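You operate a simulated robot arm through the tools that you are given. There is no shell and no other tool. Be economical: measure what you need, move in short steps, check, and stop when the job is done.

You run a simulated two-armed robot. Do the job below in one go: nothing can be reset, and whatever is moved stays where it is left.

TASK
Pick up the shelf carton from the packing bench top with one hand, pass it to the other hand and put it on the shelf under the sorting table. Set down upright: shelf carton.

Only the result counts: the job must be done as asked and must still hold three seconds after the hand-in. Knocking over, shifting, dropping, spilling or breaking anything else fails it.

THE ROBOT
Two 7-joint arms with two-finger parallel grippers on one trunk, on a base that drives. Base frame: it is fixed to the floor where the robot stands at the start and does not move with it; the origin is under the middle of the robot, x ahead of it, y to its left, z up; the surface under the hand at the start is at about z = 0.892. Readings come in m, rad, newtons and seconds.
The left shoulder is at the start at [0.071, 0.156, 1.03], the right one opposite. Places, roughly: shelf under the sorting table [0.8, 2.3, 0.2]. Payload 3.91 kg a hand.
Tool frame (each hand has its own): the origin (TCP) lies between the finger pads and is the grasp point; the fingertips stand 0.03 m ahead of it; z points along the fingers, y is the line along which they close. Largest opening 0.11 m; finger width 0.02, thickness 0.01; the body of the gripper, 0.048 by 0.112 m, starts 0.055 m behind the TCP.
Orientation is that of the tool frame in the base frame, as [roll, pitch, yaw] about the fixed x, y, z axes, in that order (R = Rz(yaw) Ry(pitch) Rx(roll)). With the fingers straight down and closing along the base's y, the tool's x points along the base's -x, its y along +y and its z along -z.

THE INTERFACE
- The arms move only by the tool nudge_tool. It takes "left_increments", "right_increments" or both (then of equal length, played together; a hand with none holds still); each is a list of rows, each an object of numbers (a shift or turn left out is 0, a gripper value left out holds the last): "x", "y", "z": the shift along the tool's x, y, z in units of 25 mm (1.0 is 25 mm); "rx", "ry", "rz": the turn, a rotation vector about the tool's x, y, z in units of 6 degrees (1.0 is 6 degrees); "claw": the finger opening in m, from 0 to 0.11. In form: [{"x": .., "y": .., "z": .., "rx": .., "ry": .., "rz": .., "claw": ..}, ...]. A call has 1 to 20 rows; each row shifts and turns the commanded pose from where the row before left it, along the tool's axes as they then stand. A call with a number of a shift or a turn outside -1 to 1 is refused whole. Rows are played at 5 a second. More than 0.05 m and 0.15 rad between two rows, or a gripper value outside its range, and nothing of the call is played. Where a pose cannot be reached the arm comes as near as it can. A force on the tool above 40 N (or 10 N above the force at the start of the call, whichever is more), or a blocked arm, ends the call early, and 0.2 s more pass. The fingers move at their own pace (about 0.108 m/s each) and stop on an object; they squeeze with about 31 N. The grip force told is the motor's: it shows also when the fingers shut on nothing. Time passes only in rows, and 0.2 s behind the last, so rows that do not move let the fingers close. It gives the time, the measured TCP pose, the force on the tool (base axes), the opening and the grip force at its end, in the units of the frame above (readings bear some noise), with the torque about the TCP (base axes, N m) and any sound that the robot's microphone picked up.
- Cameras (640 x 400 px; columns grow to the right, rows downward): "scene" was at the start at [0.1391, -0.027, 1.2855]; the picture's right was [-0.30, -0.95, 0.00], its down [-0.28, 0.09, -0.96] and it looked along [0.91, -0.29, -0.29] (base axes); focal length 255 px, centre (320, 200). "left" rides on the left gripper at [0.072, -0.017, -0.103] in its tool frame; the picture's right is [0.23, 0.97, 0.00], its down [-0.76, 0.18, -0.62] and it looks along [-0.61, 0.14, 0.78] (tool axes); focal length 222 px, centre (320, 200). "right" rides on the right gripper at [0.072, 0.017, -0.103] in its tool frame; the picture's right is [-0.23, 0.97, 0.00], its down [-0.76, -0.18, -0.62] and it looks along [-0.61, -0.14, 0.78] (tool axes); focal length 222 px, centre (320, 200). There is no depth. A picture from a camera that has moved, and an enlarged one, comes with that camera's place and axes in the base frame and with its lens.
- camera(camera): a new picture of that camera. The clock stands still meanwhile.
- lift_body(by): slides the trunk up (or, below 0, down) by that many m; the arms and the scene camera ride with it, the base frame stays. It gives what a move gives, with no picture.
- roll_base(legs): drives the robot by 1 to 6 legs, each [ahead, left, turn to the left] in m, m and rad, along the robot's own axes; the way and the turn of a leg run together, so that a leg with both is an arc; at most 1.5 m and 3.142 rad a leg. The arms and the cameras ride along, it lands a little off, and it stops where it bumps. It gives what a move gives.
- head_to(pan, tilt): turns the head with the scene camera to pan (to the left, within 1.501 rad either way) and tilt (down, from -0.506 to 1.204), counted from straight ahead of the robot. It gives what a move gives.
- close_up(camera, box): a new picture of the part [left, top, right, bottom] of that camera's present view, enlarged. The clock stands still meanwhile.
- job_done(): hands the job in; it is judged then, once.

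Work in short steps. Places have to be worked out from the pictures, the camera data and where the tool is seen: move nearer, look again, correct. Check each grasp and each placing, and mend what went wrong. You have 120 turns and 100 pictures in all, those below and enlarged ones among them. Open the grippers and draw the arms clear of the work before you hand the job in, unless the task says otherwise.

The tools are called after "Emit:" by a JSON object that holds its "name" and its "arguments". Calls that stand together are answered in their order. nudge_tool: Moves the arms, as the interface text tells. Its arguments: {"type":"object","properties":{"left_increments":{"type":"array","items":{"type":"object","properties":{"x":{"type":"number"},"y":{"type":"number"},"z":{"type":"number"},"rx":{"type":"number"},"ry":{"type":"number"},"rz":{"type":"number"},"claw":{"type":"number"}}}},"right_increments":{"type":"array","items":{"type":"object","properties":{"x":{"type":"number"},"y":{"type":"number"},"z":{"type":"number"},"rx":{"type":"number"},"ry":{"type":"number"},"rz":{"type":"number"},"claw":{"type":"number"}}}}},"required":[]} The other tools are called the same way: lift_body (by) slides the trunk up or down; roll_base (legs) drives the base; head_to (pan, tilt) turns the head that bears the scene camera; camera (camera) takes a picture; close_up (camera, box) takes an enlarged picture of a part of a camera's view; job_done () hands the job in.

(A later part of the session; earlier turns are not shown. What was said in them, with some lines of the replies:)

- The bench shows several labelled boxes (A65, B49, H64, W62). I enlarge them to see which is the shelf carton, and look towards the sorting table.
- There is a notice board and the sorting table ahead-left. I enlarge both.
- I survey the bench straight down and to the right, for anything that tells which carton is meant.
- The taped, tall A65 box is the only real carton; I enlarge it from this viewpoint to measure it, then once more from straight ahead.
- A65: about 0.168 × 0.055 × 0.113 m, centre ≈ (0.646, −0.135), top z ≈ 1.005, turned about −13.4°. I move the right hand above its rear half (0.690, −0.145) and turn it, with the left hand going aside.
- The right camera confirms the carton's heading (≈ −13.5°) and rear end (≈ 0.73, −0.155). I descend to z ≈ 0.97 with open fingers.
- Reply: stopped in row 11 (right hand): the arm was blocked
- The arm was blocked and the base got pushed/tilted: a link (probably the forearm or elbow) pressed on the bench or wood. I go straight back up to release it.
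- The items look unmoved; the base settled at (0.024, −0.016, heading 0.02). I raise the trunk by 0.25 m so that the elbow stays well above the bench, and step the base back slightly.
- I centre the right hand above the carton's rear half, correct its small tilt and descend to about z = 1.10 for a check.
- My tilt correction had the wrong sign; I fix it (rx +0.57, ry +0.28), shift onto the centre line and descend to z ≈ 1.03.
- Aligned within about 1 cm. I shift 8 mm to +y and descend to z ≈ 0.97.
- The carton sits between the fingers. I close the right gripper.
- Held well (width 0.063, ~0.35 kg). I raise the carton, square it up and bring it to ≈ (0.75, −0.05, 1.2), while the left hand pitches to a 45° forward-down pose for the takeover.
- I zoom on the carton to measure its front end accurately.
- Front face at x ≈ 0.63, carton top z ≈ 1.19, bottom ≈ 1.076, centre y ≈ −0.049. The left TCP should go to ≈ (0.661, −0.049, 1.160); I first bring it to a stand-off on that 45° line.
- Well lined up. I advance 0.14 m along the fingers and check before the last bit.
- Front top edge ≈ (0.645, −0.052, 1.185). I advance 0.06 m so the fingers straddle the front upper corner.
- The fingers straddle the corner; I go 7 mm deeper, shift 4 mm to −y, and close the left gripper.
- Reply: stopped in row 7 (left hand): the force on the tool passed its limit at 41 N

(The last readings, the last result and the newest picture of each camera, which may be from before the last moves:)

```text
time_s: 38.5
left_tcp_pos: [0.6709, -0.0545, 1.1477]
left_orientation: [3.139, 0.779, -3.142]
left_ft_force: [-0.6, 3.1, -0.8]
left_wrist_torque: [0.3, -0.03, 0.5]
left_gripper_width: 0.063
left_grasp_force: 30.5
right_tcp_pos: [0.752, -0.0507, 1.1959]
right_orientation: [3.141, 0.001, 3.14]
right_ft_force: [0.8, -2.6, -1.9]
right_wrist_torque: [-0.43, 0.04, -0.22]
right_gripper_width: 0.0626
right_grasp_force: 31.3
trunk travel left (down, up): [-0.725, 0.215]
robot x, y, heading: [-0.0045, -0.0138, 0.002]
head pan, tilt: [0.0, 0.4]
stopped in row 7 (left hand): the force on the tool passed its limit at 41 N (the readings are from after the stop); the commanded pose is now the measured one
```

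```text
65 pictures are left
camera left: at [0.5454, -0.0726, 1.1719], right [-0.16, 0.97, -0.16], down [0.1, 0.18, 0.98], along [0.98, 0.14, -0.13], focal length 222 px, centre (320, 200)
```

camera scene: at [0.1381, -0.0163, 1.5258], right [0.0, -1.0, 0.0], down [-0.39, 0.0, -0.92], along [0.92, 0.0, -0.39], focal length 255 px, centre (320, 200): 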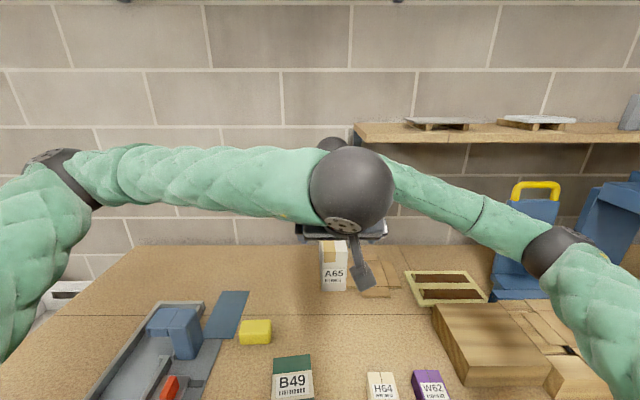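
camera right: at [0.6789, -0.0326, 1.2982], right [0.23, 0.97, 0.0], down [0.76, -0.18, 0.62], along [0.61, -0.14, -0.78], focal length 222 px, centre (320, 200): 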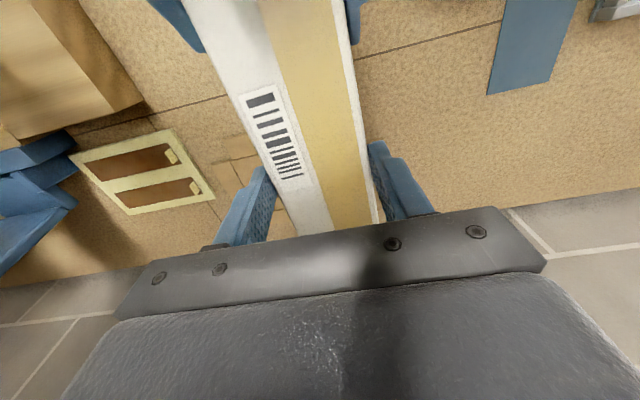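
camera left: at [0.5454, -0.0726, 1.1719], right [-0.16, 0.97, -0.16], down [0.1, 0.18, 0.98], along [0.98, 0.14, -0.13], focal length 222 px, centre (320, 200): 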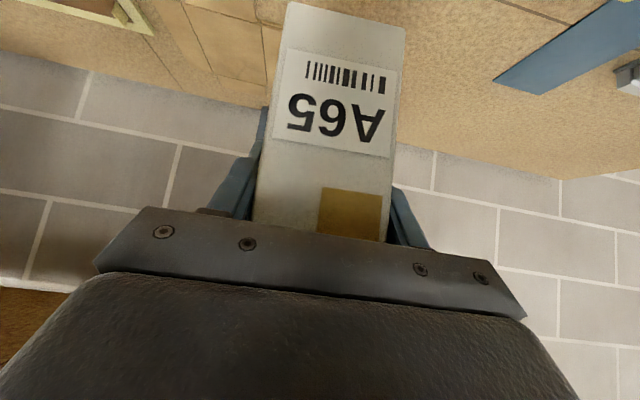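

Both hands hold the carton with small residual forces. I open the right gripper and draw it straight up.

Emit:
{"name": "nudge_tool", "arguments": {"right_increments": [{"claw": 0.08}, {"claw": 0.11}, {"claw": 0.11}]}}

Emit:
{"name": "nudge_tool", "arguments": {"right_increments": [{"z": -0.5}, {"z": -0.8}, {"z": -0.8}, {"z": -0.8}, {"z": -0.8}, {}]}}

Emit:
{"name": "camera", "arguments": {"camera": "right"}}

Emit:
{"name": "camera", "arguments": {"camera": "left"}}

```text
time_s: 39.3
left_tcp_pos: [0.6697, -0.0554, 1.1491]
left_orientation: [3.139, 0.779, 3.141]
left_ft_force: [0.1, 0.5, 1.1]
left_wrist_torque: [-0.02, 0.2, -0.02]
left_gripper_width: 0.0627
left_grasp_force: 31.0
right_tcp_pos: [0.7515, -0.0495, 1.1956]
right_orientation: [3.141, 0.003, 3.139]
right_ft_force: [-0.5, -0.3, -0.5]
right_wrist_torque: [0.0, -0.03, 0.02]
right_gripper_width: 0.1103
right_grasp_force: 0.0
trunk travel left (down, up): [-0.725, 0.215]
robot x, y, heading: [-0.004, -0.0166, -0.004]
head pan, tilt: [0.0, 0.4]
```

```text
time_s: 40.7
left_tcp_pos: [0.6703, -0.0556, 1.1487]
left_orientation: [3.139, 0.779, -3.14]
left_ft_force: [-0.1, 0.2, 0.0]
left_wrist_torque: [-0.02, 0.2, 0.0]
left_gripper_width: 0.0623
left_grasp_force: 31.2
right_tcp_pos: [0.7519, -0.0493, 1.2895]
right_orientation: [3.141, 0.002, 3.14]
right_ft_force: [0.0, 0.0, 0.2]
right_wrist_torque: [0.01, -0.01, 0.01]
right_gripper_width: 0.1098
right_grasp_force: 0.0
trunk travel left (down, up): [-0.725, 0.215]
robot x, y, heading: [-0.0053, -0.0193, -0.004]
head pan, tilt: [0.0, 0.4]
```

```text
64 pictures are left
camera right: at [0.6786, -0.0319, 1.3907], right [0.23, 0.97, 0.0], down [0.76, -0.18, 0.62], along [0.61, -0.14, -0.78], focal length 222 px, centre (320, 200)
```

right: 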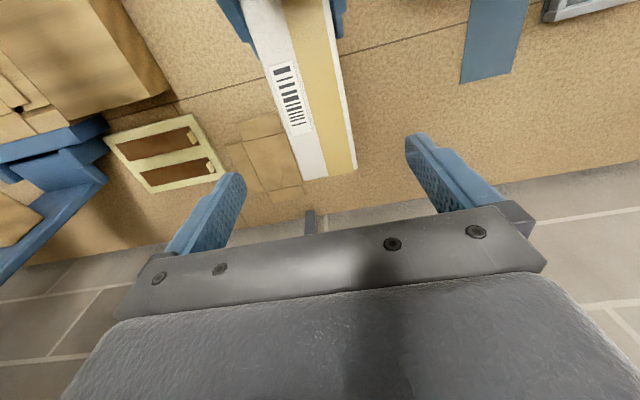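

```text
63 pictures are left
camera left: at [0.5456, -0.0728, 1.1718], right [-0.16, 0.97, -0.16], down [0.1, 0.18, 0.98], along [0.98, 0.14, -0.13], focal length 222 px, centre (320, 200)
```

left: 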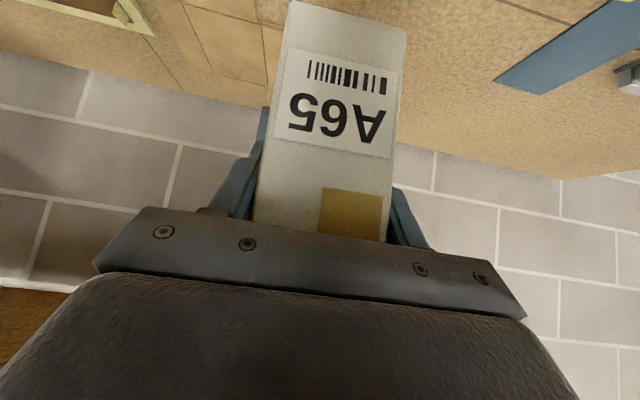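

The left hand holds the carton alone, steady. I take the right hand up, out to the right and back so it will not hit anything while driving.

Emit:
{"name": "nudge_tool", "arguments": {"right_increments": [{"z": -0.9}, {"z": -0.9}, {"y": -0.98}, {"y": -0.98}, {"y": -0.98}, {"y": -0.98}, {"y": -0.98}, {"y": -0.98}, {"y": -0.98}, {"y": -0.98}, {"y": -0.98}, {"y": -0.98}, {"y": -0.98}, {"y": -0.98}, {"x": 0.98}, {"x": 0.98}, {"x": 0.98}, {"x": 0.98}, {"x": 0.98}, {}]}}

Emit:
{"name": "nudge_tool", "arguments": {"right_increments": [{"x": 0.9, "y": -0.6}, {"x": 0.9, "y": -0.6}, {"x": 0.9, "y": -0.6}, {"x": 0.9, "y": -0.6}, {"x": 0.9, "y": -0.6}, {"x": 0.9, "y": -0.6}, {"x": 0.9, "y": -0.6}, {"x": 0.9, "y": -0.6}, {"x": 0.9, "y": -0.6}, {"x": 0.9, "y": -0.6}, {}]}}

Emit:
{"name": "camera", "arguments": {"camera": "scene"}}

```text
time_s: 44.9
left_tcp_pos: [0.6705, -0.0545, 1.1475]
left_orientation: [-3.142, 0.779, 3.141]
left_ft_force: [-0.8, 0.5, -0.2]
left_wrist_torque: [-0.03, 0.16, 0.01]
left_gripper_width: 0.0625
left_grasp_force: 31.3
right_tcp_pos: [0.6284, -0.3444, 1.3315]
right_orientation: [3.139, 0.003, 3.14]
right_ft_force: [-0.1, 0.0, -0.3]
right_wrist_torque: [-0.02, -0.01, 0.02]
right_gripper_width: 0.11
right_grasp_force: 0.0
trunk travel left (down, up): [-0.725, 0.215]
robot x, y, heading: [-0.0033, -0.0185, -0.001]
head pan, tilt: [0.0, 0.4]
```

```text
time_s: 47.3
left_tcp_pos: [0.6717, -0.0545, 1.1478]
left_orientation: [-3.141, 0.778, 3.14]
left_ft_force: [0.0, 0.4, -0.6]
left_wrist_torque: [0.04, 0.23, 0.02]
left_gripper_width: 0.0623
left_grasp_force: 31.2
right_tcp_pos: [0.4045, -0.4921, 1.3327]
right_orientation: [3.14, 0.001, -3.141]
right_ft_force: [0.8, 0.2, 0.2]
right_wrist_torque: [0.0, 0.01, 0.03]
right_gripper_width: 0.1101
right_grasp_force: 0.1
trunk travel left (down, up): [-0.725, 0.215]
robot x, y, heading: [-0.0066, -0.0179, -0.003]
head pan, tilt: [0.0, 0.4]
```

```text
62 pictures are left
camera scene: at [0.1399, -0.0157, 1.5255], right [0.0, -1.0, 0.0], down [-0.39, 0.0, -0.92], along [0.92, 0.0, -0.39], focal length 255 px, centre (320, 200)
```

scene: 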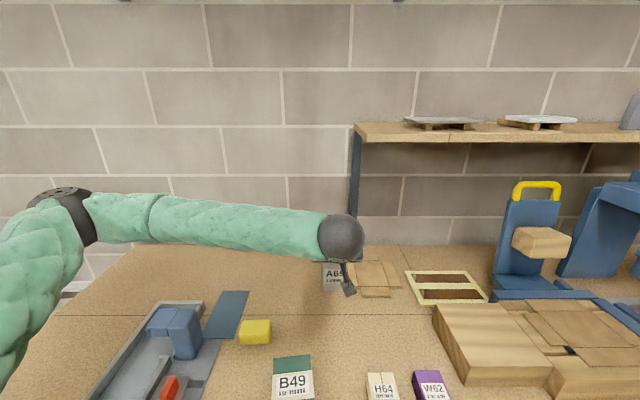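

Clear. I drive back 0.6 m, away from the bench, then look left.

Emit:
{"name": "roll_base", "arguments": {"legs": [[-0.6, 0.0, 0.0]]}}

Emit:
{"name": "head_to", "arguments": {"pan": 0.9, "tilt": 0.4}}

Emit:
{"name": "camera", "arguments": {"camera": "scene"}}

```text
time_s: 50.7
left_tcp_pos: [0.0733, -0.0531, 1.1487]
left_orientation: [3.141, 0.778, 3.141]
left_ft_force: [-0.7, 0.1, 0.8]
left_wrist_torque: [-0.02, 0.19, 0.0]
left_gripper_width: 0.0623
left_grasp_force: 31.2
right_tcp_pos: [-0.1936, -0.4916, 1.3328]
right_orientation: [3.141, 0.002, 3.14]
right_ft_force: [0.3, 0.5, 0.0]
right_wrist_torque: [-0.03, -0.02, 0.03]
right_gripper_width: 0.1101
right_grasp_force: 0.0
trunk travel left (down, up): [-0.725, 0.215]
robot x, y, heading: [-0.5994, -0.0106, -0.004]
head pan, tilt: [0.0, 0.4]
```

```text
time_s: 51.9
left_tcp_pos: [0.0728, -0.055, 1.149]
left_orientation: [3.138, 0.779, 3.139]
left_ft_force: [0.5, 1.2, -0.5]
left_wrist_torque: [0.0, 0.23, 0.01]
left_gripper_width: 0.0622
left_grasp_force: 30.9
right_tcp_pos: [-0.1929, -0.4916, 1.3327]
right_orientation: [3.139, 0.002, 3.137]
right_ft_force: [0.0, -0.5, 0.5]
right_wrist_torque: [0.05, 0.01, -0.01]
right_gripper_width: 0.1099
right_grasp_force: 0.0
trunk travel left (down, up): [-0.725, 0.215]
robot x, y, heading: [-0.5995, -0.0107, -0.007]
head pan, tilt: [0.901, 0.4]
```

```text
61 pictures are left
camera scene: at [-0.4924, 0.0592, 1.5258], right [0.78, -0.63, 0.0], down [-0.24, -0.3, -0.92], along [0.58, 0.72, -0.39], focal length 255 px, centre (320, 200)
```

scene: 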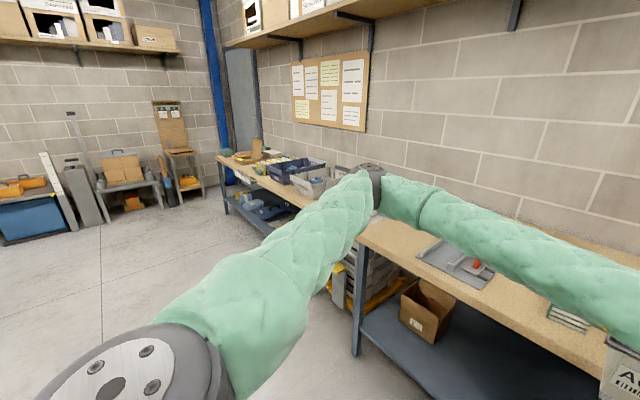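

The floor to the left is clear. I strafe left about 2.3 m at this distance, then look at the sorting table shelf.

Emit:
{"name": "roll_base", "arguments": {"legs": [[0.0, 1.15, 0.0], [0.0, 1.15, 0.0]]}}

Emit:
{"name": "head_to", "arguments": {"pan": 0.3, "tilt": 0.6}}

Emit:
{"name": "camera", "arguments": {"camera": "scene"}}

```text
time_s: 63.3
left_tcp_pos: [0.0886, 2.2563, 1.1493]
left_orientation: [3.141, 0.778, 3.129]
left_ft_force: [1.2, -0.4, -0.1]
left_wrist_torque: [0.01, 0.25, 0.01]
left_gripper_width: 0.0621
left_grasp_force: 31.2
right_tcp_pos: [-0.1825, 1.8209, 1.332]
right_orientation: [3.14, 0.001, 3.13]
right_ft_force: [-0.1, 0.1, -0.7]
right_wrist_torque: [0.01, -0.05, -0.02]
right_gripper_width: 0.1102
right_grasp_force: 0.0
trunk travel left (down, up): [-0.725, 0.215]
robot x, y, heading: [-0.584, 2.3046, -0.016]
head pan, tilt: [0.901, 0.4]
```

```text
time_s: 64.3
left_tcp_pos: [0.0877, 2.2556, 1.1489]
left_orientation: [3.141, 0.778, 3.13]
left_ft_force: [-0.1, -0.2, 0.7]
left_wrist_torque: [-0.02, 0.21, -0.03]
left_gripper_width: 0.0619
left_grasp_force: 30.8
right_tcp_pos: [-0.1821, 1.8203, 1.3324]
right_orientation: [3.139, 0.001, 3.129]
right_ft_force: [-0.8, 0.4, -0.3]
right_wrist_torque: [0.02, -0.01, -0.01]
right_gripper_width: 0.1101
right_grasp_force: 0.1
trunk travel left (down, up): [-0.725, 0.215]
robot x, y, heading: [-0.5869, 2.3006, -0.014]
head pan, tilt: [0.3, 0.6]
```

```text
60 pictures are left
camera scene: at [-0.4508, 2.3275, 1.5075], right [0.28, -0.96, 0.0], down [-0.54, -0.16, -0.82], along [0.79, 0.23, -0.57], focal length 255 px, centre (320, 200)
```

scene: 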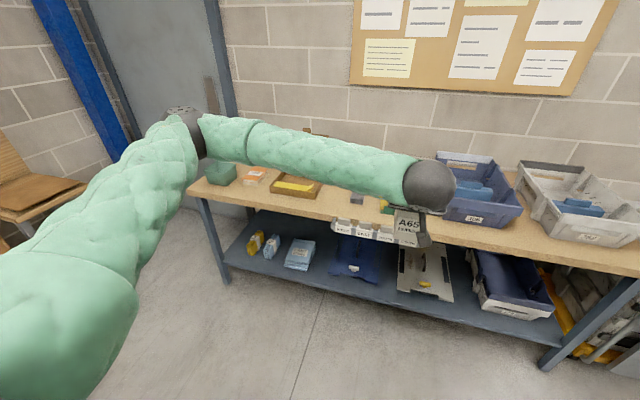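

The shelf of the sorting table is visible, with tools on it. I lower the trunk fully to see it from lower down and bring the carton to shelf level.

Emit:
{"name": "lift_body", "arguments": {"by": -0.6}}

Emit:
{"name": "head_to", "arguments": {"pan": 0.0, "tilt": 0.45}}

Emit:
{"name": "camera", "arguments": {"camera": "scene"}}

```text
refused: -0.6 is not a number from -0.4 to 0.4
```

```text
time_s: 65.1
left_tcp_pos: [0.0876, 2.256, 1.149]
left_orientation: [3.139, 0.778, 3.128]
left_ft_force: [-0.2, -0.8, -0.6]
left_wrist_torque: [-0.02, 0.17, 0.03]
left_gripper_width: 0.062
left_grasp_force: 31.0
right_tcp_pos: [-0.1829, 1.8211, 1.3327]
right_orientation: [3.139, 0.001, 3.13]
right_ft_force: [0.8, 1.0, -0.9]
right_wrist_torque: [-0.03, 0.01, -0.02]
right_gripper_width: 0.1099
right_grasp_force: 0.1
trunk travel left (down, up): [-0.725, 0.215]
robot x, y, heading: [-0.5866, 2.308, -0.012]
head pan, tilt: [0.0, 0.45]
```

```text
59 pictures are left
camera scene: at [-0.4437, 2.3013, 1.521], right [-0.01, -1.0, 0.0], down [-0.44, 0.01, -0.9], along [0.9, -0.01, -0.44], focal length 255 px, centre (320, 200)
```

scene: 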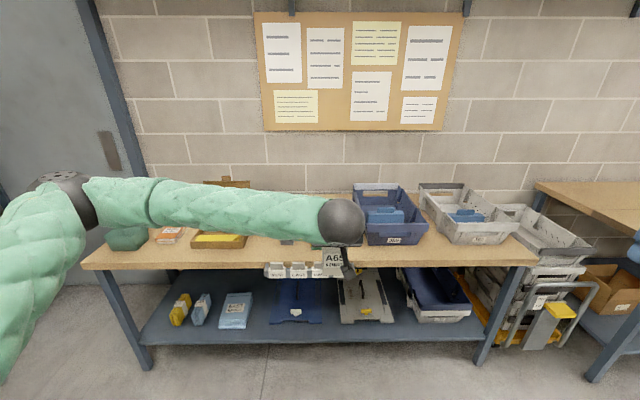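

The lift takes at most 0.4 m a call; I lower in two steps and look again.

Emit:
{"name": "lift_body", "arguments": {"by": -0.35}}

Emit:
{"name": "lift_body", "arguments": {"by": -0.25}}

Emit:
{"name": "camera", "arguments": {"camera": "scene"}}

Emit:
{"name": "camera", "arguments": {"camera": "left"}}

```text
time_s: 68.5
left_tcp_pos: [0.0879, 2.2551, 0.7991]
left_orientation: [3.139, 0.779, 3.13]
left_ft_force: [-0.5, 0.8, 0.3]
left_wrist_torque: [-0.03, 0.22, 0.02]
left_gripper_width: 0.0619
left_grasp_force: 31.2
right_tcp_pos: [-0.1839, 1.8208, 0.983]
right_orientation: [3.141, 0.001, 3.129]
right_ft_force: [-0.4, 0.4, 0.3]
right_wrist_torque: [-0.02, 0.01, 0.0]
right_gripper_width: 0.1103
right_grasp_force: 0.2
trunk travel left (down, up): [-0.375, 0.565]
robot x, y, heading: [-0.5873, 2.3011, -0.016]
head pan, tilt: [0.0, 0.45]
```

```text
time_s: 71.1
left_tcp_pos: [0.0877, 2.256, 0.5494]
left_orientation: [3.14, 0.779, 3.13]
left_ft_force: [0.5, -1.2, 0.2]
left_wrist_torque: [-0.02, 0.16, -0.02]
left_gripper_width: 0.0619
left_grasp_force: 30.9
right_tcp_pos: [-0.184, 1.8219, 0.7328]
right_orientation: [3.141, 0.001, 3.129]
right_ft_force: [-0.1, -0.2, -0.1]
right_wrist_torque: [-0.01, 0.0, 0.01]
right_gripper_width: 0.1099
right_grasp_force: 0.1
trunk travel left (down, up): [-0.125, 0.815]
robot x, y, heading: [-0.5848, 2.3018, -0.014]
head pan, tilt: [0.0, 0.45]
```

```text
58 pictures are left
camera scene: at [-0.4442, 2.3014, 0.9212], right [-0.02, -1.0, 0.0], down [-0.44, 0.01, -0.9], along [0.9, -0.01, -0.44], focal length 255 px, centre (320, 200)
```

scene: 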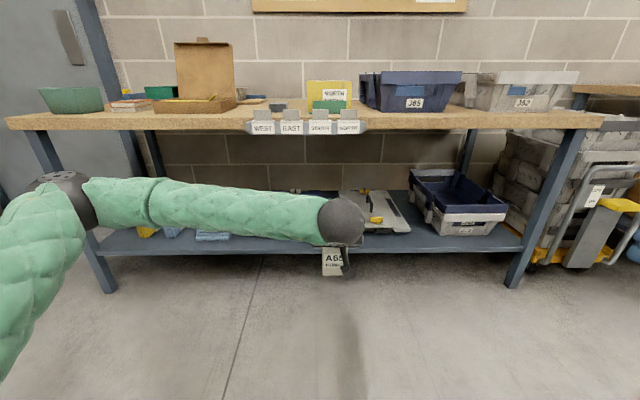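

```text
57 pictures are left
camera left: at [-0.0373, 2.2397, 0.5722], right [-0.15, 0.98, -0.16], down [0.11, 0.18, 0.98], along [0.98, 0.13, -0.13], focal length 222 px, centre (320, 200)
```

left: 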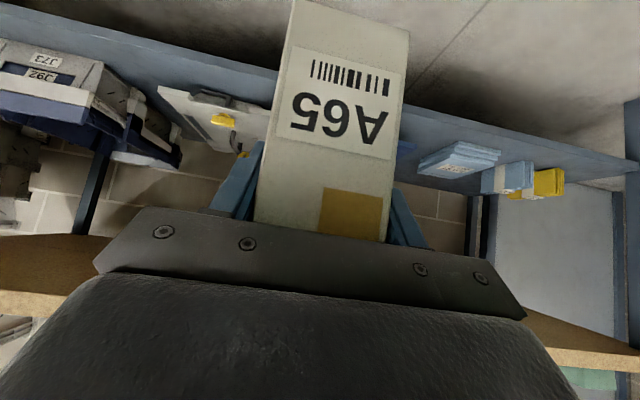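

To see the shelf unobstructed by my arm, I raise the trunk 0.4 m again and tilt the head a bit more.

Emit:
{"name": "lift_body", "arguments": {"by": 0.4}}

Emit:
{"name": "close_up", "arguments": {"camera": "scene", "box": [60, 220, 340, 390]}}

Emit:
{"name": "close_up", "arguments": {"camera": "scene", "box": [280, 210, 560, 380]}}

```text
time_s: 74.9
left_tcp_pos: [0.087, 2.2557, 0.9475]
left_orientation: [3.14, 0.778, 3.129]
left_ft_force: [-0.5, 0.8, 0.6]
left_wrist_torque: [-0.02, 0.2, 0.01]
left_gripper_width: 0.062
left_grasp_force: 31.1
right_tcp_pos: [-0.1819, 1.8215, 1.1322]
right_orientation: [3.14, 0.002, 3.13]
right_ft_force: [-0.2, -0.1, -0.3]
right_wrist_torque: [-0.02, 0.01, 0.0]
right_gripper_width: 0.11
right_grasp_force: 0.1
trunk travel left (down, up): [-0.525, 0.415]
robot x, y, heading: [-0.5847, 2.303, -0.014]
head pan, tilt: [0.0, 0.45]
```

```text
2.29 times, centred on (200, 305) of scene
camera zoom: at [-0.4437, 2.3013, 1.321], right [-0.02, -1.0, 0.0], down [-0.44, 0.01, -0.9], along [0.9, -0.01, -0.44], focal length 584 px, centre (594, -40)
```

zoom: 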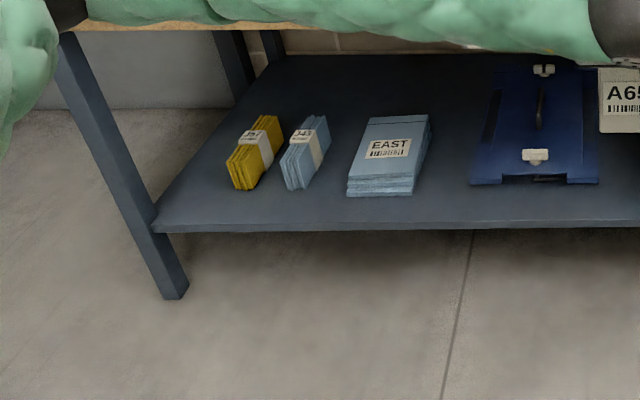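

```text
2.29 times, centred on (420, 295) of scene
camera zoom: at [-0.4437, 2.3013, 1.321], right [-0.02, -1.0, 0.0], down [-0.44, 0.01, -0.9], along [0.9, -0.01, -0.44], focal length 584 px, centre (91, -17)
```

zoom: 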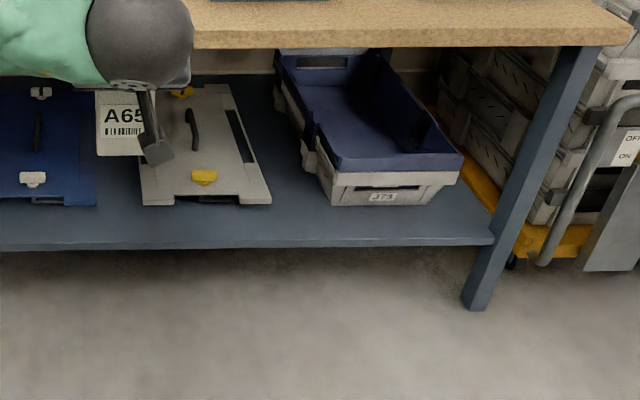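

Shelf top z ≈ 0.2, front edge x ≈ 0.49. There is a free gap ~0.13 m wide at y ≈ 2.59–2.72 between the EAST stack and the navy case; I aim for the carton centre y ≈ 2.65. I shift left 0.395 m and lower the trunk.

Emit:
{"name": "roll_base", "arguments": {"legs": [[0.0, 0.395, 0.014]]}}

Emit:
{"name": "lift_body", "arguments": {"by": -0.4}}

Emit:
{"name": "lift_body", "arguments": {"by": -0.1}}

Emit:
{"name": "camera", "arguments": {"camera": "left"}}

Emit:
{"name": "camera", "arguments": {"camera": "scene"}}

```text
time_s: 77.4
left_tcp_pos: [0.0915, 2.67, 0.9479]
left_orientation: [3.141, 0.779, -3.132]
left_ft_force: [0.5, 0.1, 0.1]
left_wrist_torque: [-0.02, 0.2, -0.04]
left_gripper_width: 0.0617
left_grasp_force: 31.8
right_tcp_pos: [-0.1722, 2.2289, 1.1324]
right_orientation: [3.142, 0.003, -3.137]
right_ft_force: [-0.4, -0.4, -0.8]
right_wrist_torque: [-0.03, -0.01, 0.01]
right_gripper_width: 0.1098
right_grasp_force: 0.0
trunk travel left (down, up): [-0.525, 0.415]
robot x, y, heading: [-0.5837, 2.7059, 0.003]
head pan, tilt: [0.0, 0.45]
```

```text
time_s: 81.2
left_tcp_pos: [0.0909, 2.6694, 0.5497]
left_orientation: [3.14, 0.778, -3.134]
left_ft_force: [-0.3, 0.0, 0.1]
left_wrist_torque: [0.0, 0.21, 0.01]
left_gripper_width: 0.0619
left_grasp_force: 31.2
right_tcp_pos: [-0.1709, 2.2304, 0.732]
right_orientation: [3.139, 0.002, -3.137]
right_ft_force: [0.1, 0.1, 0.0]
right_wrist_torque: [0.01, -0.01, -0.01]
right_gripper_width: 0.1099
right_grasp_force: 0.1
trunk travel left (down, up): [-0.125, 0.815]
robot x, y, heading: [-0.5828, 2.7053, 0.002]
head pan, tilt: [0.0, 0.45]
```

```text
time_s: 82.6
left_tcp_pos: [0.0904, 2.669, 0.4486]
left_orientation: [3.139, 0.779, -3.136]
left_ft_force: [-0.2, 0.1, 0.7]
left_wrist_torque: [-0.01, 0.21, 0.0]
left_gripper_width: 0.062
left_grasp_force: 30.9
right_tcp_pos: [-0.1719, 2.2296, 0.6332]
right_orientation: [3.14, 0.0, -3.137]
right_ft_force: [0.0, -0.3, 0.4]
right_wrist_torque: [0.04, -0.04, 0.0]
right_gripper_width: 0.1098
right_grasp_force: 0.0
trunk travel left (down, up): [-0.025, 0.915]
robot x, y, heading: [-0.5854, 2.7019, 0.006]
head pan, tilt: [0.0, 0.45]
```

```text
54 pictures are left
camera left: at [-0.0338, 2.6514, 0.4723], right [-0.17, 0.97, -0.16], down [0.1, 0.18, 0.98], along [0.98, 0.15, -0.13], focal length 222 px, centre (320, 200)
```

left: 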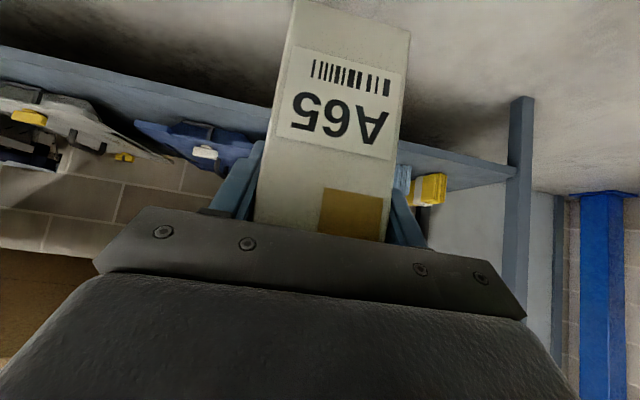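

```text
53 pictures are left
camera scene: at [-0.4418, 2.7055, 0.8212], right [0.0, -1.0, 0.0], down [-0.44, 0.0, -0.9], along [0.9, 0.0, -0.44], focal length 255 px, centre (320, 200)
```

scene: 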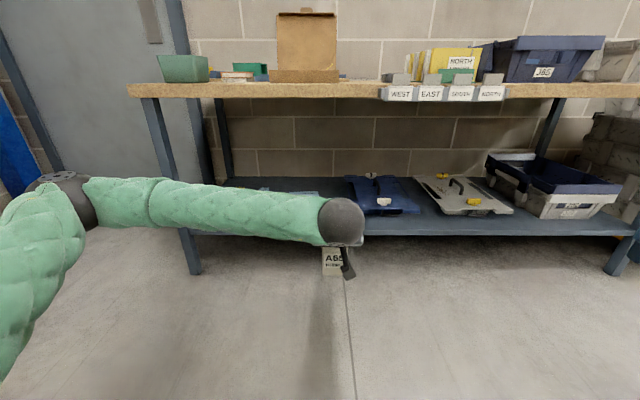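

The gap looks good ahead of the carton. I pull the right hand back 0.1 m for clearance from the table edge (x ≈ 0.39), then drive 0.3 m forward.

Emit:
{"name": "nudge_tool", "arguments": {"right_increments": [{"x": 0.8, "y": -0.4}, {"x": 0.8, "y": -0.4}, {"x": 0.8, "y": -0.4}, {"x": 0.8, "y": -0.4}, {"x": 0.8, "y": -0.4}, {}]}}

Emit:
{"name": "roll_base", "arguments": {"legs": [[0.3, 0.0, -0.004]]}}

Emit:
{"name": "camera", "arguments": {"camera": "left"}}

Emit:
{"name": "head_to", "arguments": {"pan": 0.0, "tilt": 0.5}}

Emit:
{"name": "camera", "arguments": {"camera": "scene"}}

```text
time_s: 84.0
left_tcp_pos: [0.0909, 2.6692, 0.4489]
left_orientation: [3.14, 0.779, -3.134]
left_ft_force: [0.2, -0.2, 0.3]
left_wrist_torque: [0.01, 0.19, 0.0]
left_gripper_width: 0.0618
left_grasp_force: 31.2
right_tcp_pos: [-0.2716, 2.1792, 0.6332]
right_orientation: [3.141, 0.003, -3.137]
right_ft_force: [-0.7, -0.4, 0.3]
right_wrist_torque: [0.03, -0.02, -0.01]
right_gripper_width: 0.1097
right_grasp_force: 0.0
trunk travel left (down, up): [-0.025, 0.915]
robot x, y, heading: [-0.5833, 2.7059, 0.003]
head pan, tilt: [0.0, 0.45]
```

```text
time_s: 86.0
left_tcp_pos: [0.3878, 2.6702, 0.4489]
left_orientation: [3.139, 0.778, -3.136]
left_ft_force: [0.0, 0.3, 0.2]
left_wrist_torque: [0.0, 0.22, 0.01]
left_gripper_width: 0.0619
left_grasp_force: 31.3
right_tcp_pos: [0.0255, 2.1805, 0.6321]
right_orientation: [3.14, 0.004, -3.136]
right_ft_force: [0.0, 0.1, -0.3]
right_wrist_torque: [0.0, 0.02, -0.02]
right_gripper_width: 0.1102
right_grasp_force: 0.1
trunk travel left (down, up): [-0.025, 0.915]
robot x, y, heading: [-0.2877, 2.7057, 0.006]
head pan, tilt: [0.0, 0.45]
```

```text
52 pictures are left
camera left: at [0.2629, 2.6519, 0.4721], right [-0.17, 0.97, -0.16], down [0.1, 0.18, 0.98], along [0.98, 0.15, -0.13], focal length 222 px, centre (320, 200)
```

left: 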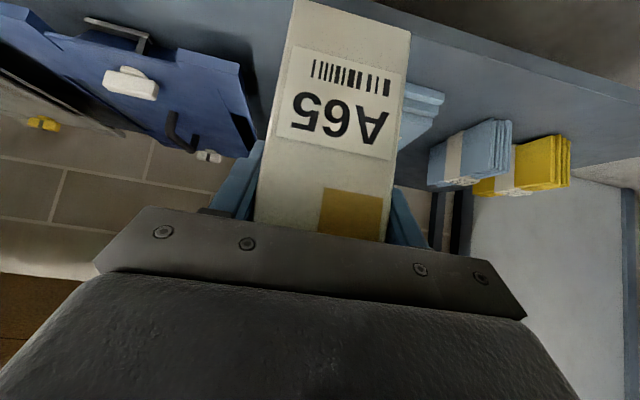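

```text
time_s: 86.6
left_tcp_pos: [0.3876, 2.671, 0.449]
left_orientation: [3.139, 0.777, -3.134]
left_ft_force: [-0.2, 0.1, -0.4]
left_wrist_torque: [-0.01, 0.22, 0.0]
left_gripper_width: 0.0617
left_grasp_force: 31.0
right_tcp_pos: [0.0257, 2.1801, 0.632]
right_orientation: [3.138, 0.003, -3.136]
right_ft_force: [0.1, 1.3, -0.3]
right_wrist_torque: [-0.01, -0.02, 0.01]
right_gripper_width: 0.1098
right_grasp_force: 0.0
trunk travel left (down, up): [-0.025, 0.915]
robot x, y, heading: [-0.2884, 2.7072, 0.005]
head pan, tilt: [0.0, 0.499]
```

```text
51 pictures are left
camera scene: at [-0.1459, 2.7062, 0.8166], right [0.0, -1.0, 0.0], down [-0.48, 0.0, -0.88], along [0.88, 0.0, -0.48], focal length 255 px, centre (320, 200)
```

scene: 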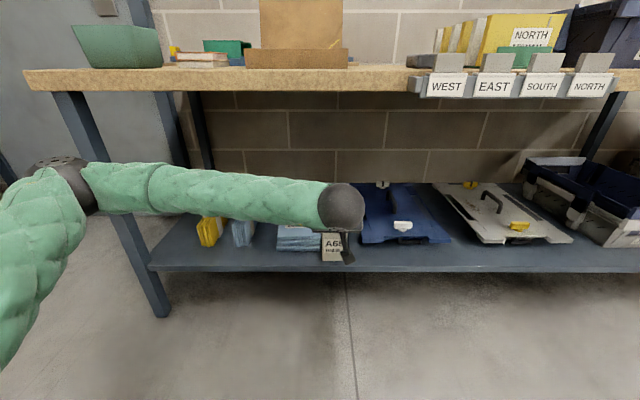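

The navy case's left edge is at y ≈ 2.543 and the EAST stack's right edge ≈ 2.70, so the gap centre is ≈ 2.62. I shift the carton 0.05 m to −y and lower it by 4 cm.

Emit:
{"name": "nudge_tool", "arguments": {"left_increments": [{"y": -0.5}, {"y": -0.5}, {"y": -0.5}, {"y": -0.5}, {"x": 0.57, "z": 0.57}, {"x": 0.57, "z": 0.57}, {}]}}

Emit:
{"name": "camera", "arguments": {"camera": "left"}}

Emit:
{"name": "close_up", "arguments": {"camera": "scene", "box": [180, 170, 460, 290]}}

```text
time_s: 88.2
left_tcp_pos: [0.3883, 2.6222, 0.4082]
left_orientation: [3.141, 0.778, -3.135]
left_ft_force: [0.3, 0.4, -0.3]
left_wrist_torque: [0.02, 0.19, -0.03]
left_gripper_width: 0.0619
left_grasp_force: 30.9
right_tcp_pos: [0.0246, 2.1801, 0.6329]
right_orientation: [3.14, 0.0, -3.138]
right_ft_force: [0.2, -0.3, -1.0]
right_wrist_torque: [0.02, -0.02, 0.02]
right_gripper_width: 0.11
right_grasp_force: 0.0
trunk travel left (down, up): [-0.025, 0.915]
robot x, y, heading: [-0.2839, 2.7036, 0.003]
head pan, tilt: [0.0, 0.499]
```

```text
50 pictures are left
camera left: at [0.2637, 2.6035, 0.4308], right [-0.17, 0.97, -0.16], down [0.1, 0.18, 0.98], along [0.98, 0.15, -0.13], focal length 222 px, centre (320, 200)
```

left: 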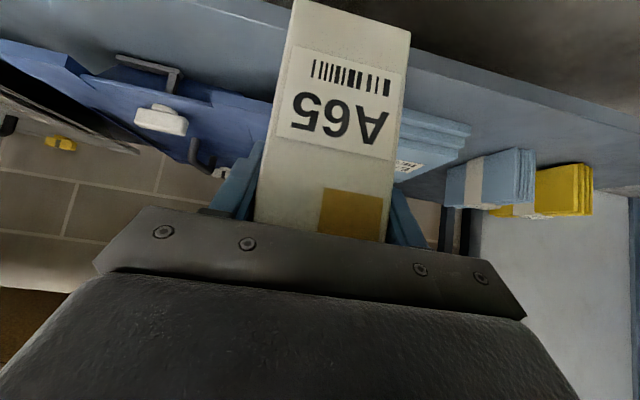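

```text
2.29 times, centred on (320, 230) of scene
camera zoom: at [-0.1459, 2.7062, 0.8166], right [0.0, -1.0, 0.0], down [-0.48, 0.0, -0.88], along [0.88, 0.0, -0.48], focal length 584 px, centre (320, 131)
```

zoom: 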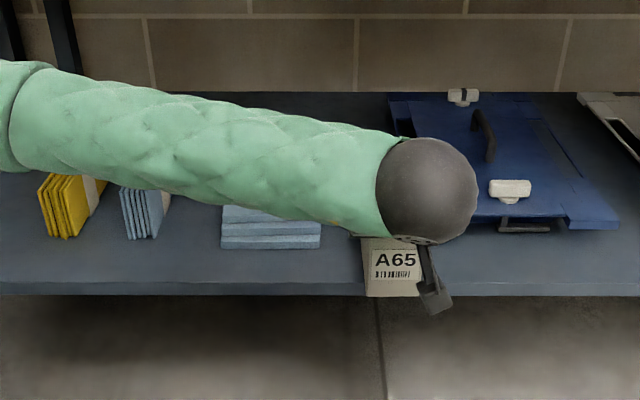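

Clearance is ≈5 cm on both sides at y = 2.622. The shelf edge is at x ≈ 0.51, so I drive forward 0.19 m to bring the TCP to x ≈ 0.575.

Emit:
{"name": "roll_base", "arguments": {"legs": [[0.19, 0.0, -0.003]]}}

Emit:
{"name": "camera", "arguments": {"camera": "left"}}

Emit:
{"name": "camera", "arguments": {"camera": "scene"}}

```text
time_s: 89.8
left_tcp_pos: [0.5782, 2.6216, 0.4066]
left_orientation: [3.14, 0.78, -3.136]
left_ft_force: [-0.1, -0.6, 0.2]
left_wrist_torque: [-0.02, 0.17, 0.02]
left_gripper_width: 0.0616
left_grasp_force: 30.8
right_tcp_pos: [0.2155, 2.1807, 0.6329]
right_orientation: [3.139, 0.003, -3.138]
right_ft_force: [-0.4, 0.2, -0.3]
right_wrist_torque: [-0.03, 0.02, -0.02]
right_gripper_width: 0.1099
right_grasp_force: 0.1
trunk travel left (down, up): [-0.025, 0.915]
robot x, y, heading: [-0.0933, 2.7056, 0.003]
head pan, tilt: [0.0, 0.499]
```

```text
48 pictures are left
camera left: at [0.4546, 2.6036, 0.431], right [-0.17, 0.97, -0.16], down [0.1, 0.18, 0.98], along [0.98, 0.15, -0.13], focal length 222 px, centre (320, 200)
```

left: 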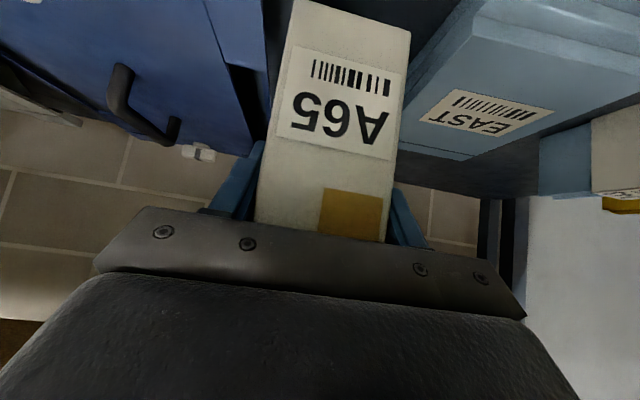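

```text
47 pictures are left
camera scene: at [0.0451, 2.7065, 0.8166], right [0.0, -1.0, 0.0], down [-0.48, 0.0, -0.88], along [0.88, 0.0, -0.48], focal length 255 px, centre (320, 200)
```

scene: 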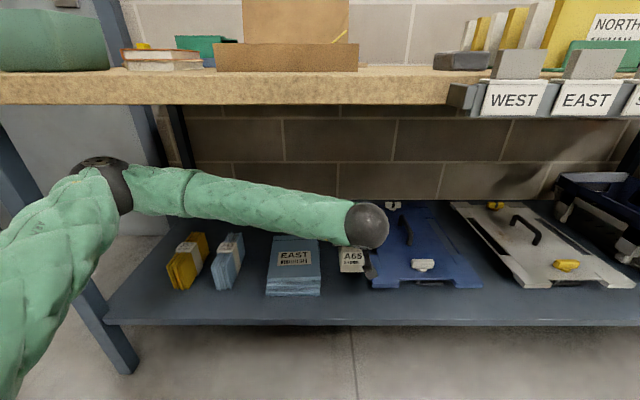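

Navy case left edge 2.545, EAST right edge ≈2.706, carton at 2.62 – centred. I lower by 0.10 m.

Emit:
{"name": "nudge_tool", "arguments": {"left_increments": [{"x": 0.566, "z": 0.566}, {"x": 0.566, "z": 0.566}, {"x": 0.566, "z": 0.566}, {"x": 0.566, "z": 0.566}, {"x": 0.566, "z": 0.566}, {}]}}

Emit:
{"name": "camera", "arguments": {"camera": "left"}}

Emit:
{"name": "close_up", "arguments": {"camera": "scene", "box": [240, 210, 440, 340]}}

```text
time_s: 91.0
left_tcp_pos: [0.5811, 2.6203, 0.3146]
left_orientation: [-3.136, 0.79, -3.131]
left_ft_force: [-5.0, 1.6, 23.2]
left_wrist_torque: [0.92, 0.94, 0.14]
left_gripper_width: 0.0619
left_grasp_force: 31.3
right_tcp_pos: [0.2141, 2.1807, 0.6339]
right_orientation: [3.139, 0.005, -3.134]
right_ft_force: [0.6, 0.7, 0.1]
right_wrist_torque: [0.0, -0.05, 0.02]
right_gripper_width: 0.11
right_grasp_force: 0.0
trunk travel left (down, up): [-0.025, 0.915]
robot x, y, heading: [-0.095, 2.7004, -0.003]
head pan, tilt: [0.0, 0.499]
stopped in row 6 (left hand): the force on the tool passed its limit at 91 N (the readings are from after the stop); the commanded pose is now the measured one
```

```text
46 pictures are left
camera left: at [0.4557, 2.6027, 0.3375], right [-0.17, 0.97, -0.17], down [0.09, 0.18, 0.98], along [0.98, 0.15, -0.12], focal length 222 px, centre (320, 200)
```

left: 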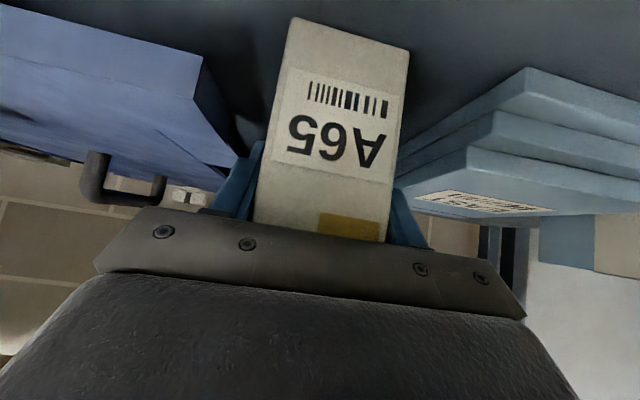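

```text
3.08 times, centred on (340, 275) of scene
camera zoom: at [0.0438, 2.7067, 0.8168], right [0.0, -1.0, 0.0], down [-0.48, 0.0, -0.88], along [0.88, 0.0, -0.48], focal length 786 px, centre (258, -31)
```

zoom: 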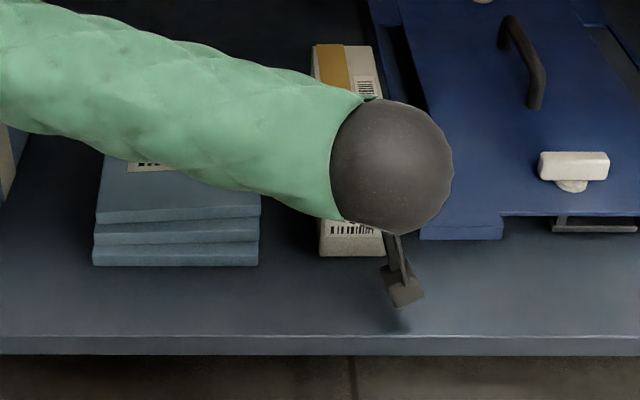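

Contact: a refined estimate puts the shelf at z ≈ 0.236, so the carton bottom now rests on it (pressed ~23 N, near face x ≈ 0.55, fully behind the edge at 0.47). I ease up 2 mm to relieve the pressure and check.

Emit:
{"name": "nudge_tool", "arguments": {"left_increments": [{"x": -0.06, "z": -0.06}, {}, {}]}}

Emit:
{"name": "camera", "arguments": {"camera": "left"}}

```text
time_s: 91.8
left_tcp_pos: [0.5806, 2.6206, 0.3149]
left_orientation: [-3.137, 0.786, -3.134]
left_ft_force: [2.5, -4.8, 14.4]
left_wrist_torque: [0.18, -1.0, -0.36]
left_gripper_width: 0.0618
left_grasp_force: 30.5
right_tcp_pos: [0.2134, 2.1804, 0.6334]
right_orientation: [3.139, 0.005, -3.138]
right_ft_force: [0.4, -1.1, -0.5]
right_wrist_torque: [0.01, -0.01, 0.01]
right_gripper_width: 0.1099
right_grasp_force: 0.1
trunk travel left (down, up): [-0.025, 0.915]
robot x, y, heading: [-0.0986, 2.7063, 0.0]
head pan, tilt: [0.0, 0.499]
```

```text
44 pictures are left
camera left: at [0.4558, 2.6026, 0.3378], right [-0.17, 0.97, -0.16], down [0.1, 0.18, 0.98], along [0.98, 0.15, -0.12], focal length 222 px, centre (320, 200)
```

left: 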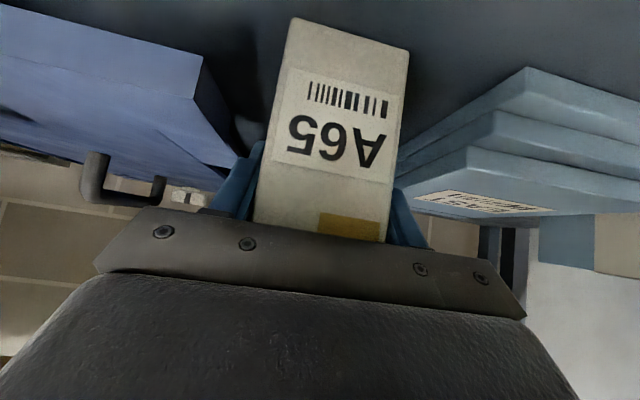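

The near bottom edge works out at z ≈ 0.238, i.e. on the shelf. I ease slightly more and open the left gripper to 0.085.

Emit:
{"name": "nudge_tool", "arguments": {"left_increments": [{"x": -0.04, "z": -0.04}, {}, {"claw": 0.068}, {"claw": 0.075}, {"claw": 0.085}, {}]}}

Emit:
{"name": "camera", "arguments": {"camera": "left"}}

Emit:
{"name": "close_up", "arguments": {"camera": "scene", "box": [240, 200, 440, 330]}}

```text
time_s: 93.2
left_tcp_pos: [0.5812, 2.6205, 0.3159]
left_orientation: [-3.139, 0.785, -3.134]
left_ft_force: [-0.3, 0.6, -1.0]
left_wrist_torque: [0.02, 0.03, 0.01]
left_gripper_width: 0.0849
left_grasp_force: 0.0
right_tcp_pos: [0.2158, 2.1806, 0.6332]
right_orientation: [3.139, 0.003, -3.137]
right_ft_force: [0.1, -0.4, 0.2]
right_wrist_torque: [0.01, 0.0, -0.01]
right_gripper_width: 0.1105
right_grasp_force: 0.0
trunk travel left (down, up): [-0.025, 0.915]
robot x, y, heading: [-0.0937, 2.7052, 0.001]
head pan, tilt: [0.0, 0.499]
```

```text
43 pictures are left
camera left: at [0.4559, 2.6032, 0.3388], right [-0.17, 0.97, -0.16], down [0.1, 0.18, 0.98], along [0.98, 0.15, -0.12], focal length 222 px, centre (320, 200)
```

left: 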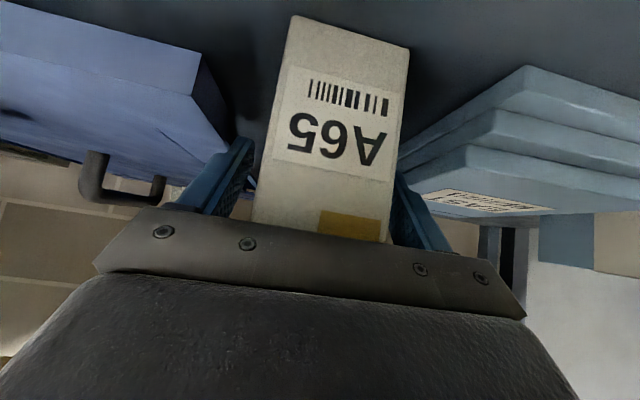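

```text
3.08 times, centred on (340, 265) of scene
camera zoom: at [0.0449, 2.7067, 0.8166], right [0.0, -1.0, 0.0], down [-0.48, 0.0, -0.88], along [0.88, 0.0, -0.48], focal length 786 px, centre (258, 0)
```

zoom: 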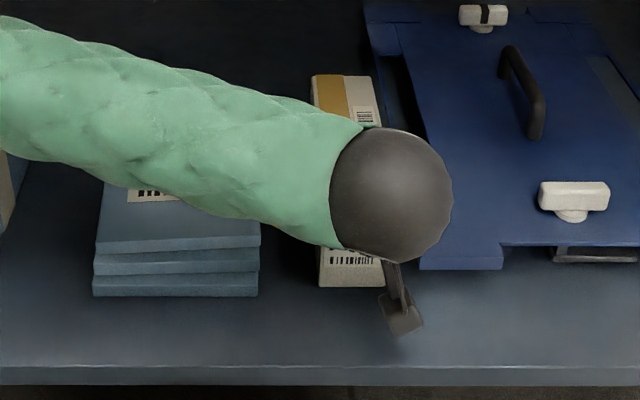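

Released; the carton stands on its own. I withdraw the left hand along its fingers (up and back).

Emit:
{"name": "nudge_tool", "arguments": {"left_increments": [{"z": -0.3}, {"z": -0.5}, {"z": -0.8}, {"z": -0.8}, {"z": -0.8}, {"z": -0.8}, {}]}}

Emit:
{"name": "camera", "arguments": {"camera": "left"}}

```text
time_s: 94.8
left_tcp_pos: [0.5096, 2.6222, 0.3872]
left_orientation: [-3.139, 0.788, -3.133]
left_ft_force: [0.3, -0.4, 0.4]
left_wrist_torque: [0.03, -0.01, 0.02]
left_gripper_width: 0.085
left_grasp_force: 0.0
right_tcp_pos: [0.2151, 2.1818, 0.6333]
right_orientation: [3.14, 0.005, -3.136]
right_ft_force: [-0.2, -0.2, 0.2]
right_wrist_torque: [0.0, 0.01, 0.02]
right_gripper_width: 0.11
right_grasp_force: 0.0
trunk travel left (down, up): [-0.025, 0.915]
robot x, y, heading: [-0.0969, 2.7089, 0.002]
head pan, tilt: [0.0, 0.499]
```

```text
41 pictures are left
camera left: at [0.3847, 2.6036, 0.4097], right [-0.17, 0.97, -0.16], down [0.1, 0.18, 0.98], along [0.98, 0.15, -0.12], focal length 222 px, centre (320, 200)
```

left: 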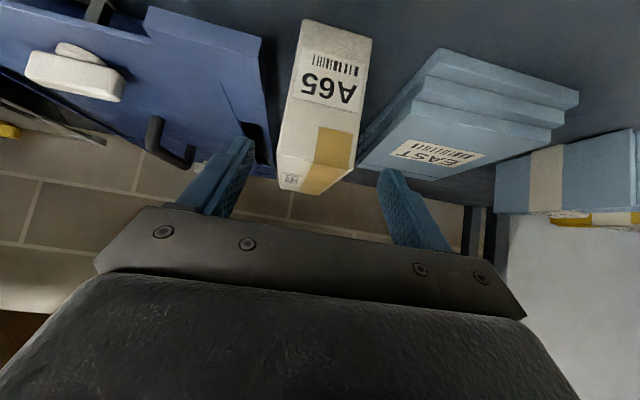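

The carton stands upright between the case and the stack. I drive the robot back 0.45 m so both arms are clear, and take a final look.

Emit:
{"name": "roll_base", "arguments": {"legs": [[-0.45, 0.0, 0.0]]}}

Emit:
{"name": "lift_body", "arguments": {"by": 0.4}}

Emit:
{"name": "close_up", "arguments": {"camera": "scene", "box": [120, 200, 520, 400]}}

Emit:
{"name": "camera", "arguments": {"camera": "scene"}}

```text
time_s: 97.6
left_tcp_pos: [0.0508, 2.6244, 0.3871]
left_orientation: [-3.138, 0.784, -3.123]
left_ft_force: [-0.4, 0.1, 0.2]
left_wrist_torque: [-0.02, 0.02, -0.03]
left_gripper_width: 0.085
left_grasp_force: 0.1
right_tcp_pos: [-0.2399, 2.1803, 0.6341]
right_orientation: [3.139, 0.003, -3.128]
right_ft_force: [0.3, 1.1, 0.4]
right_wrist_torque: [-0.01, 0.0, 0.01]
right_gripper_width: 0.1098
right_grasp_force: 0.1
trunk travel left (down, up): [-0.025, 0.915]
robot x, y, heading: [-0.5533, 2.7043, 0.012]
head pan, tilt: [0.0, 0.499]
```

```text
time_s: 101.4
left_tcp_pos: [0.0503, 2.6235, 0.787]
left_orientation: [-3.137, 0.786, -3.124]
left_ft_force: [-0.3, -1.0, -0.2]
left_wrist_torque: [0.02, 0.0, -0.02]
left_gripper_width: 0.085
left_grasp_force: 0.1
right_tcp_pos: [-0.2401, 2.18, 1.0331]
right_orientation: [3.141, 0.003, -3.13]
right_ft_force: [0.0, -0.5, 0.3]
right_wrist_torque: [-0.01, 0.0, -0.02]
right_gripper_width: 0.11
right_grasp_force: 0.0
trunk travel left (down, up): [-0.425, 0.515]
robot x, y, heading: [-0.5551, 2.702, 0.012]
head pan, tilt: [0.0, 0.499]
```

```text
1.60 times, centred on (320, 300) of scene
camera zoom: at [-0.4145, 2.7048, 1.2166], right [0.01, -1.0, 0.0], down [-0.48, 0.0, -0.88], along [0.88, 0.01, -0.48], focal length 409 px, centre (320, 40)
```

zoom: 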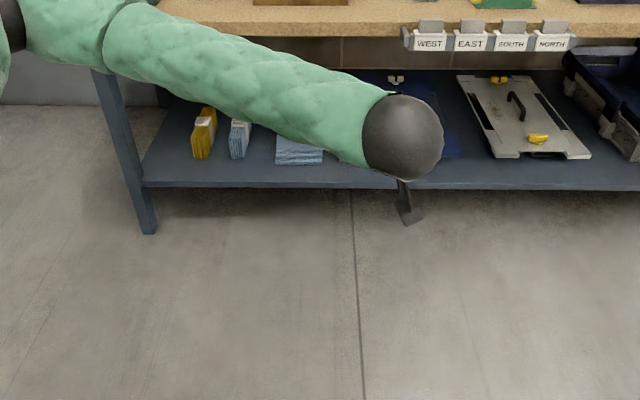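

```text
39 pictures are left
camera scene: at [-0.4145, 2.7048, 1.2166], right [0.01, -1.0, 0.0], down [-0.48, 0.0, -0.88], along [0.88, 0.01, -0.48], focal length 255 px, centre (320, 200)
```

scene: 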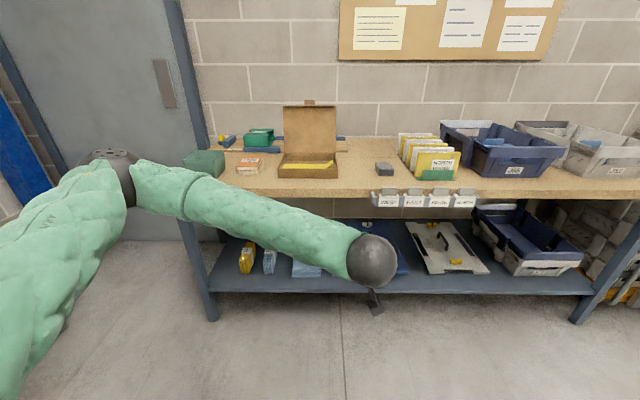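

The arm hides the carton; I raise the left hand 0.2 m (free space in front of the robot) and look once more.

Emit:
{"name": "nudge_tool", "arguments": {"left_increments": [{"x": -0.7, "z": -0.7}, {"x": -0.7, "z": -0.7}, {"x": -0.7, "z": -0.7}, {"x": -0.7, "z": -0.7}, {"x": -0.7, "z": -0.7}, {"x": -0.7, "z": -0.7}, {"x": -0.7, "z": -0.7}, {"x": -0.7, "z": -0.7}, {}]}}

Emit:
{"name": "close_up", "arguments": {"camera": "scene", "box": [180, 190, 500, 340]}}

```text
time_s: 103.4
left_tcp_pos: [0.0502, 2.6253, 0.9842]
left_orientation: [-3.137, 0.786, -3.124]
left_ft_force: [0.1, 0.2, 0.1]
left_wrist_torque: [0.02, 0.0, -0.01]
left_gripper_width: 0.0851
left_grasp_force: 0.1
right_tcp_pos: [-0.2396, 2.1798, 1.0339]
right_orientation: [3.141, 0.002, -3.128]
right_ft_force: [0.2, 0.5, 0.4]
right_wrist_torque: [-0.01, 0.01, -0.02]
right_gripper_width: 0.11
right_grasp_force: 0.1
trunk travel left (down, up): [-0.425, 0.515]
robot x, y, heading: [-0.5568, 2.7018, 0.012]
head pan, tilt: [0.0, 0.499]
```

```text
2.00 times, centred on (340, 265) of scene
camera zoom: at [-0.4144, 2.7049, 1.2166], right [0.01, -1.0, 0.0], down [-0.48, 0.0, -0.88], along [0.88, 0.01, -0.48], focal length 511 px, centre (280, 70)
```

zoom: 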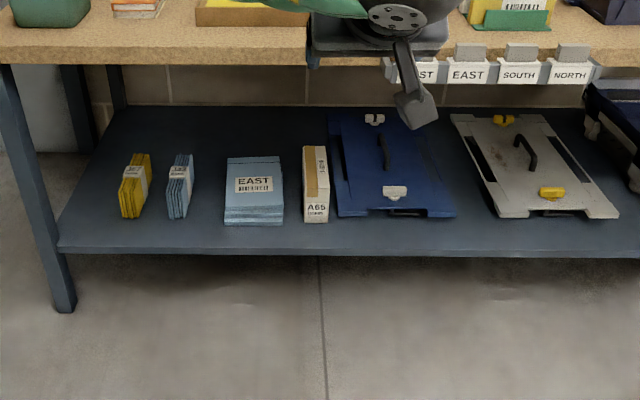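

The carton stands upright on the shelf, everything else looks untouched, the grippers are open and the arms are clear. I hand in.

Emit:
{"name": "job_done", "arguments": {}}

```text
The job is handed in.
```

I picked up carton A65 from the packing bench with the right hand, passed it to the left hand and set it upright on the shelf under the sorting table. I took A65 to be the shelf carton because nothing in view named it.

It stands clear of its neighbours, between the EAST stack and the navy case. Both grippers are open and the arms are clear.

Early on, the right arm was blocked and pushed the base a few centimetres; the pictures afterwards showed nothing moved or knocked over.
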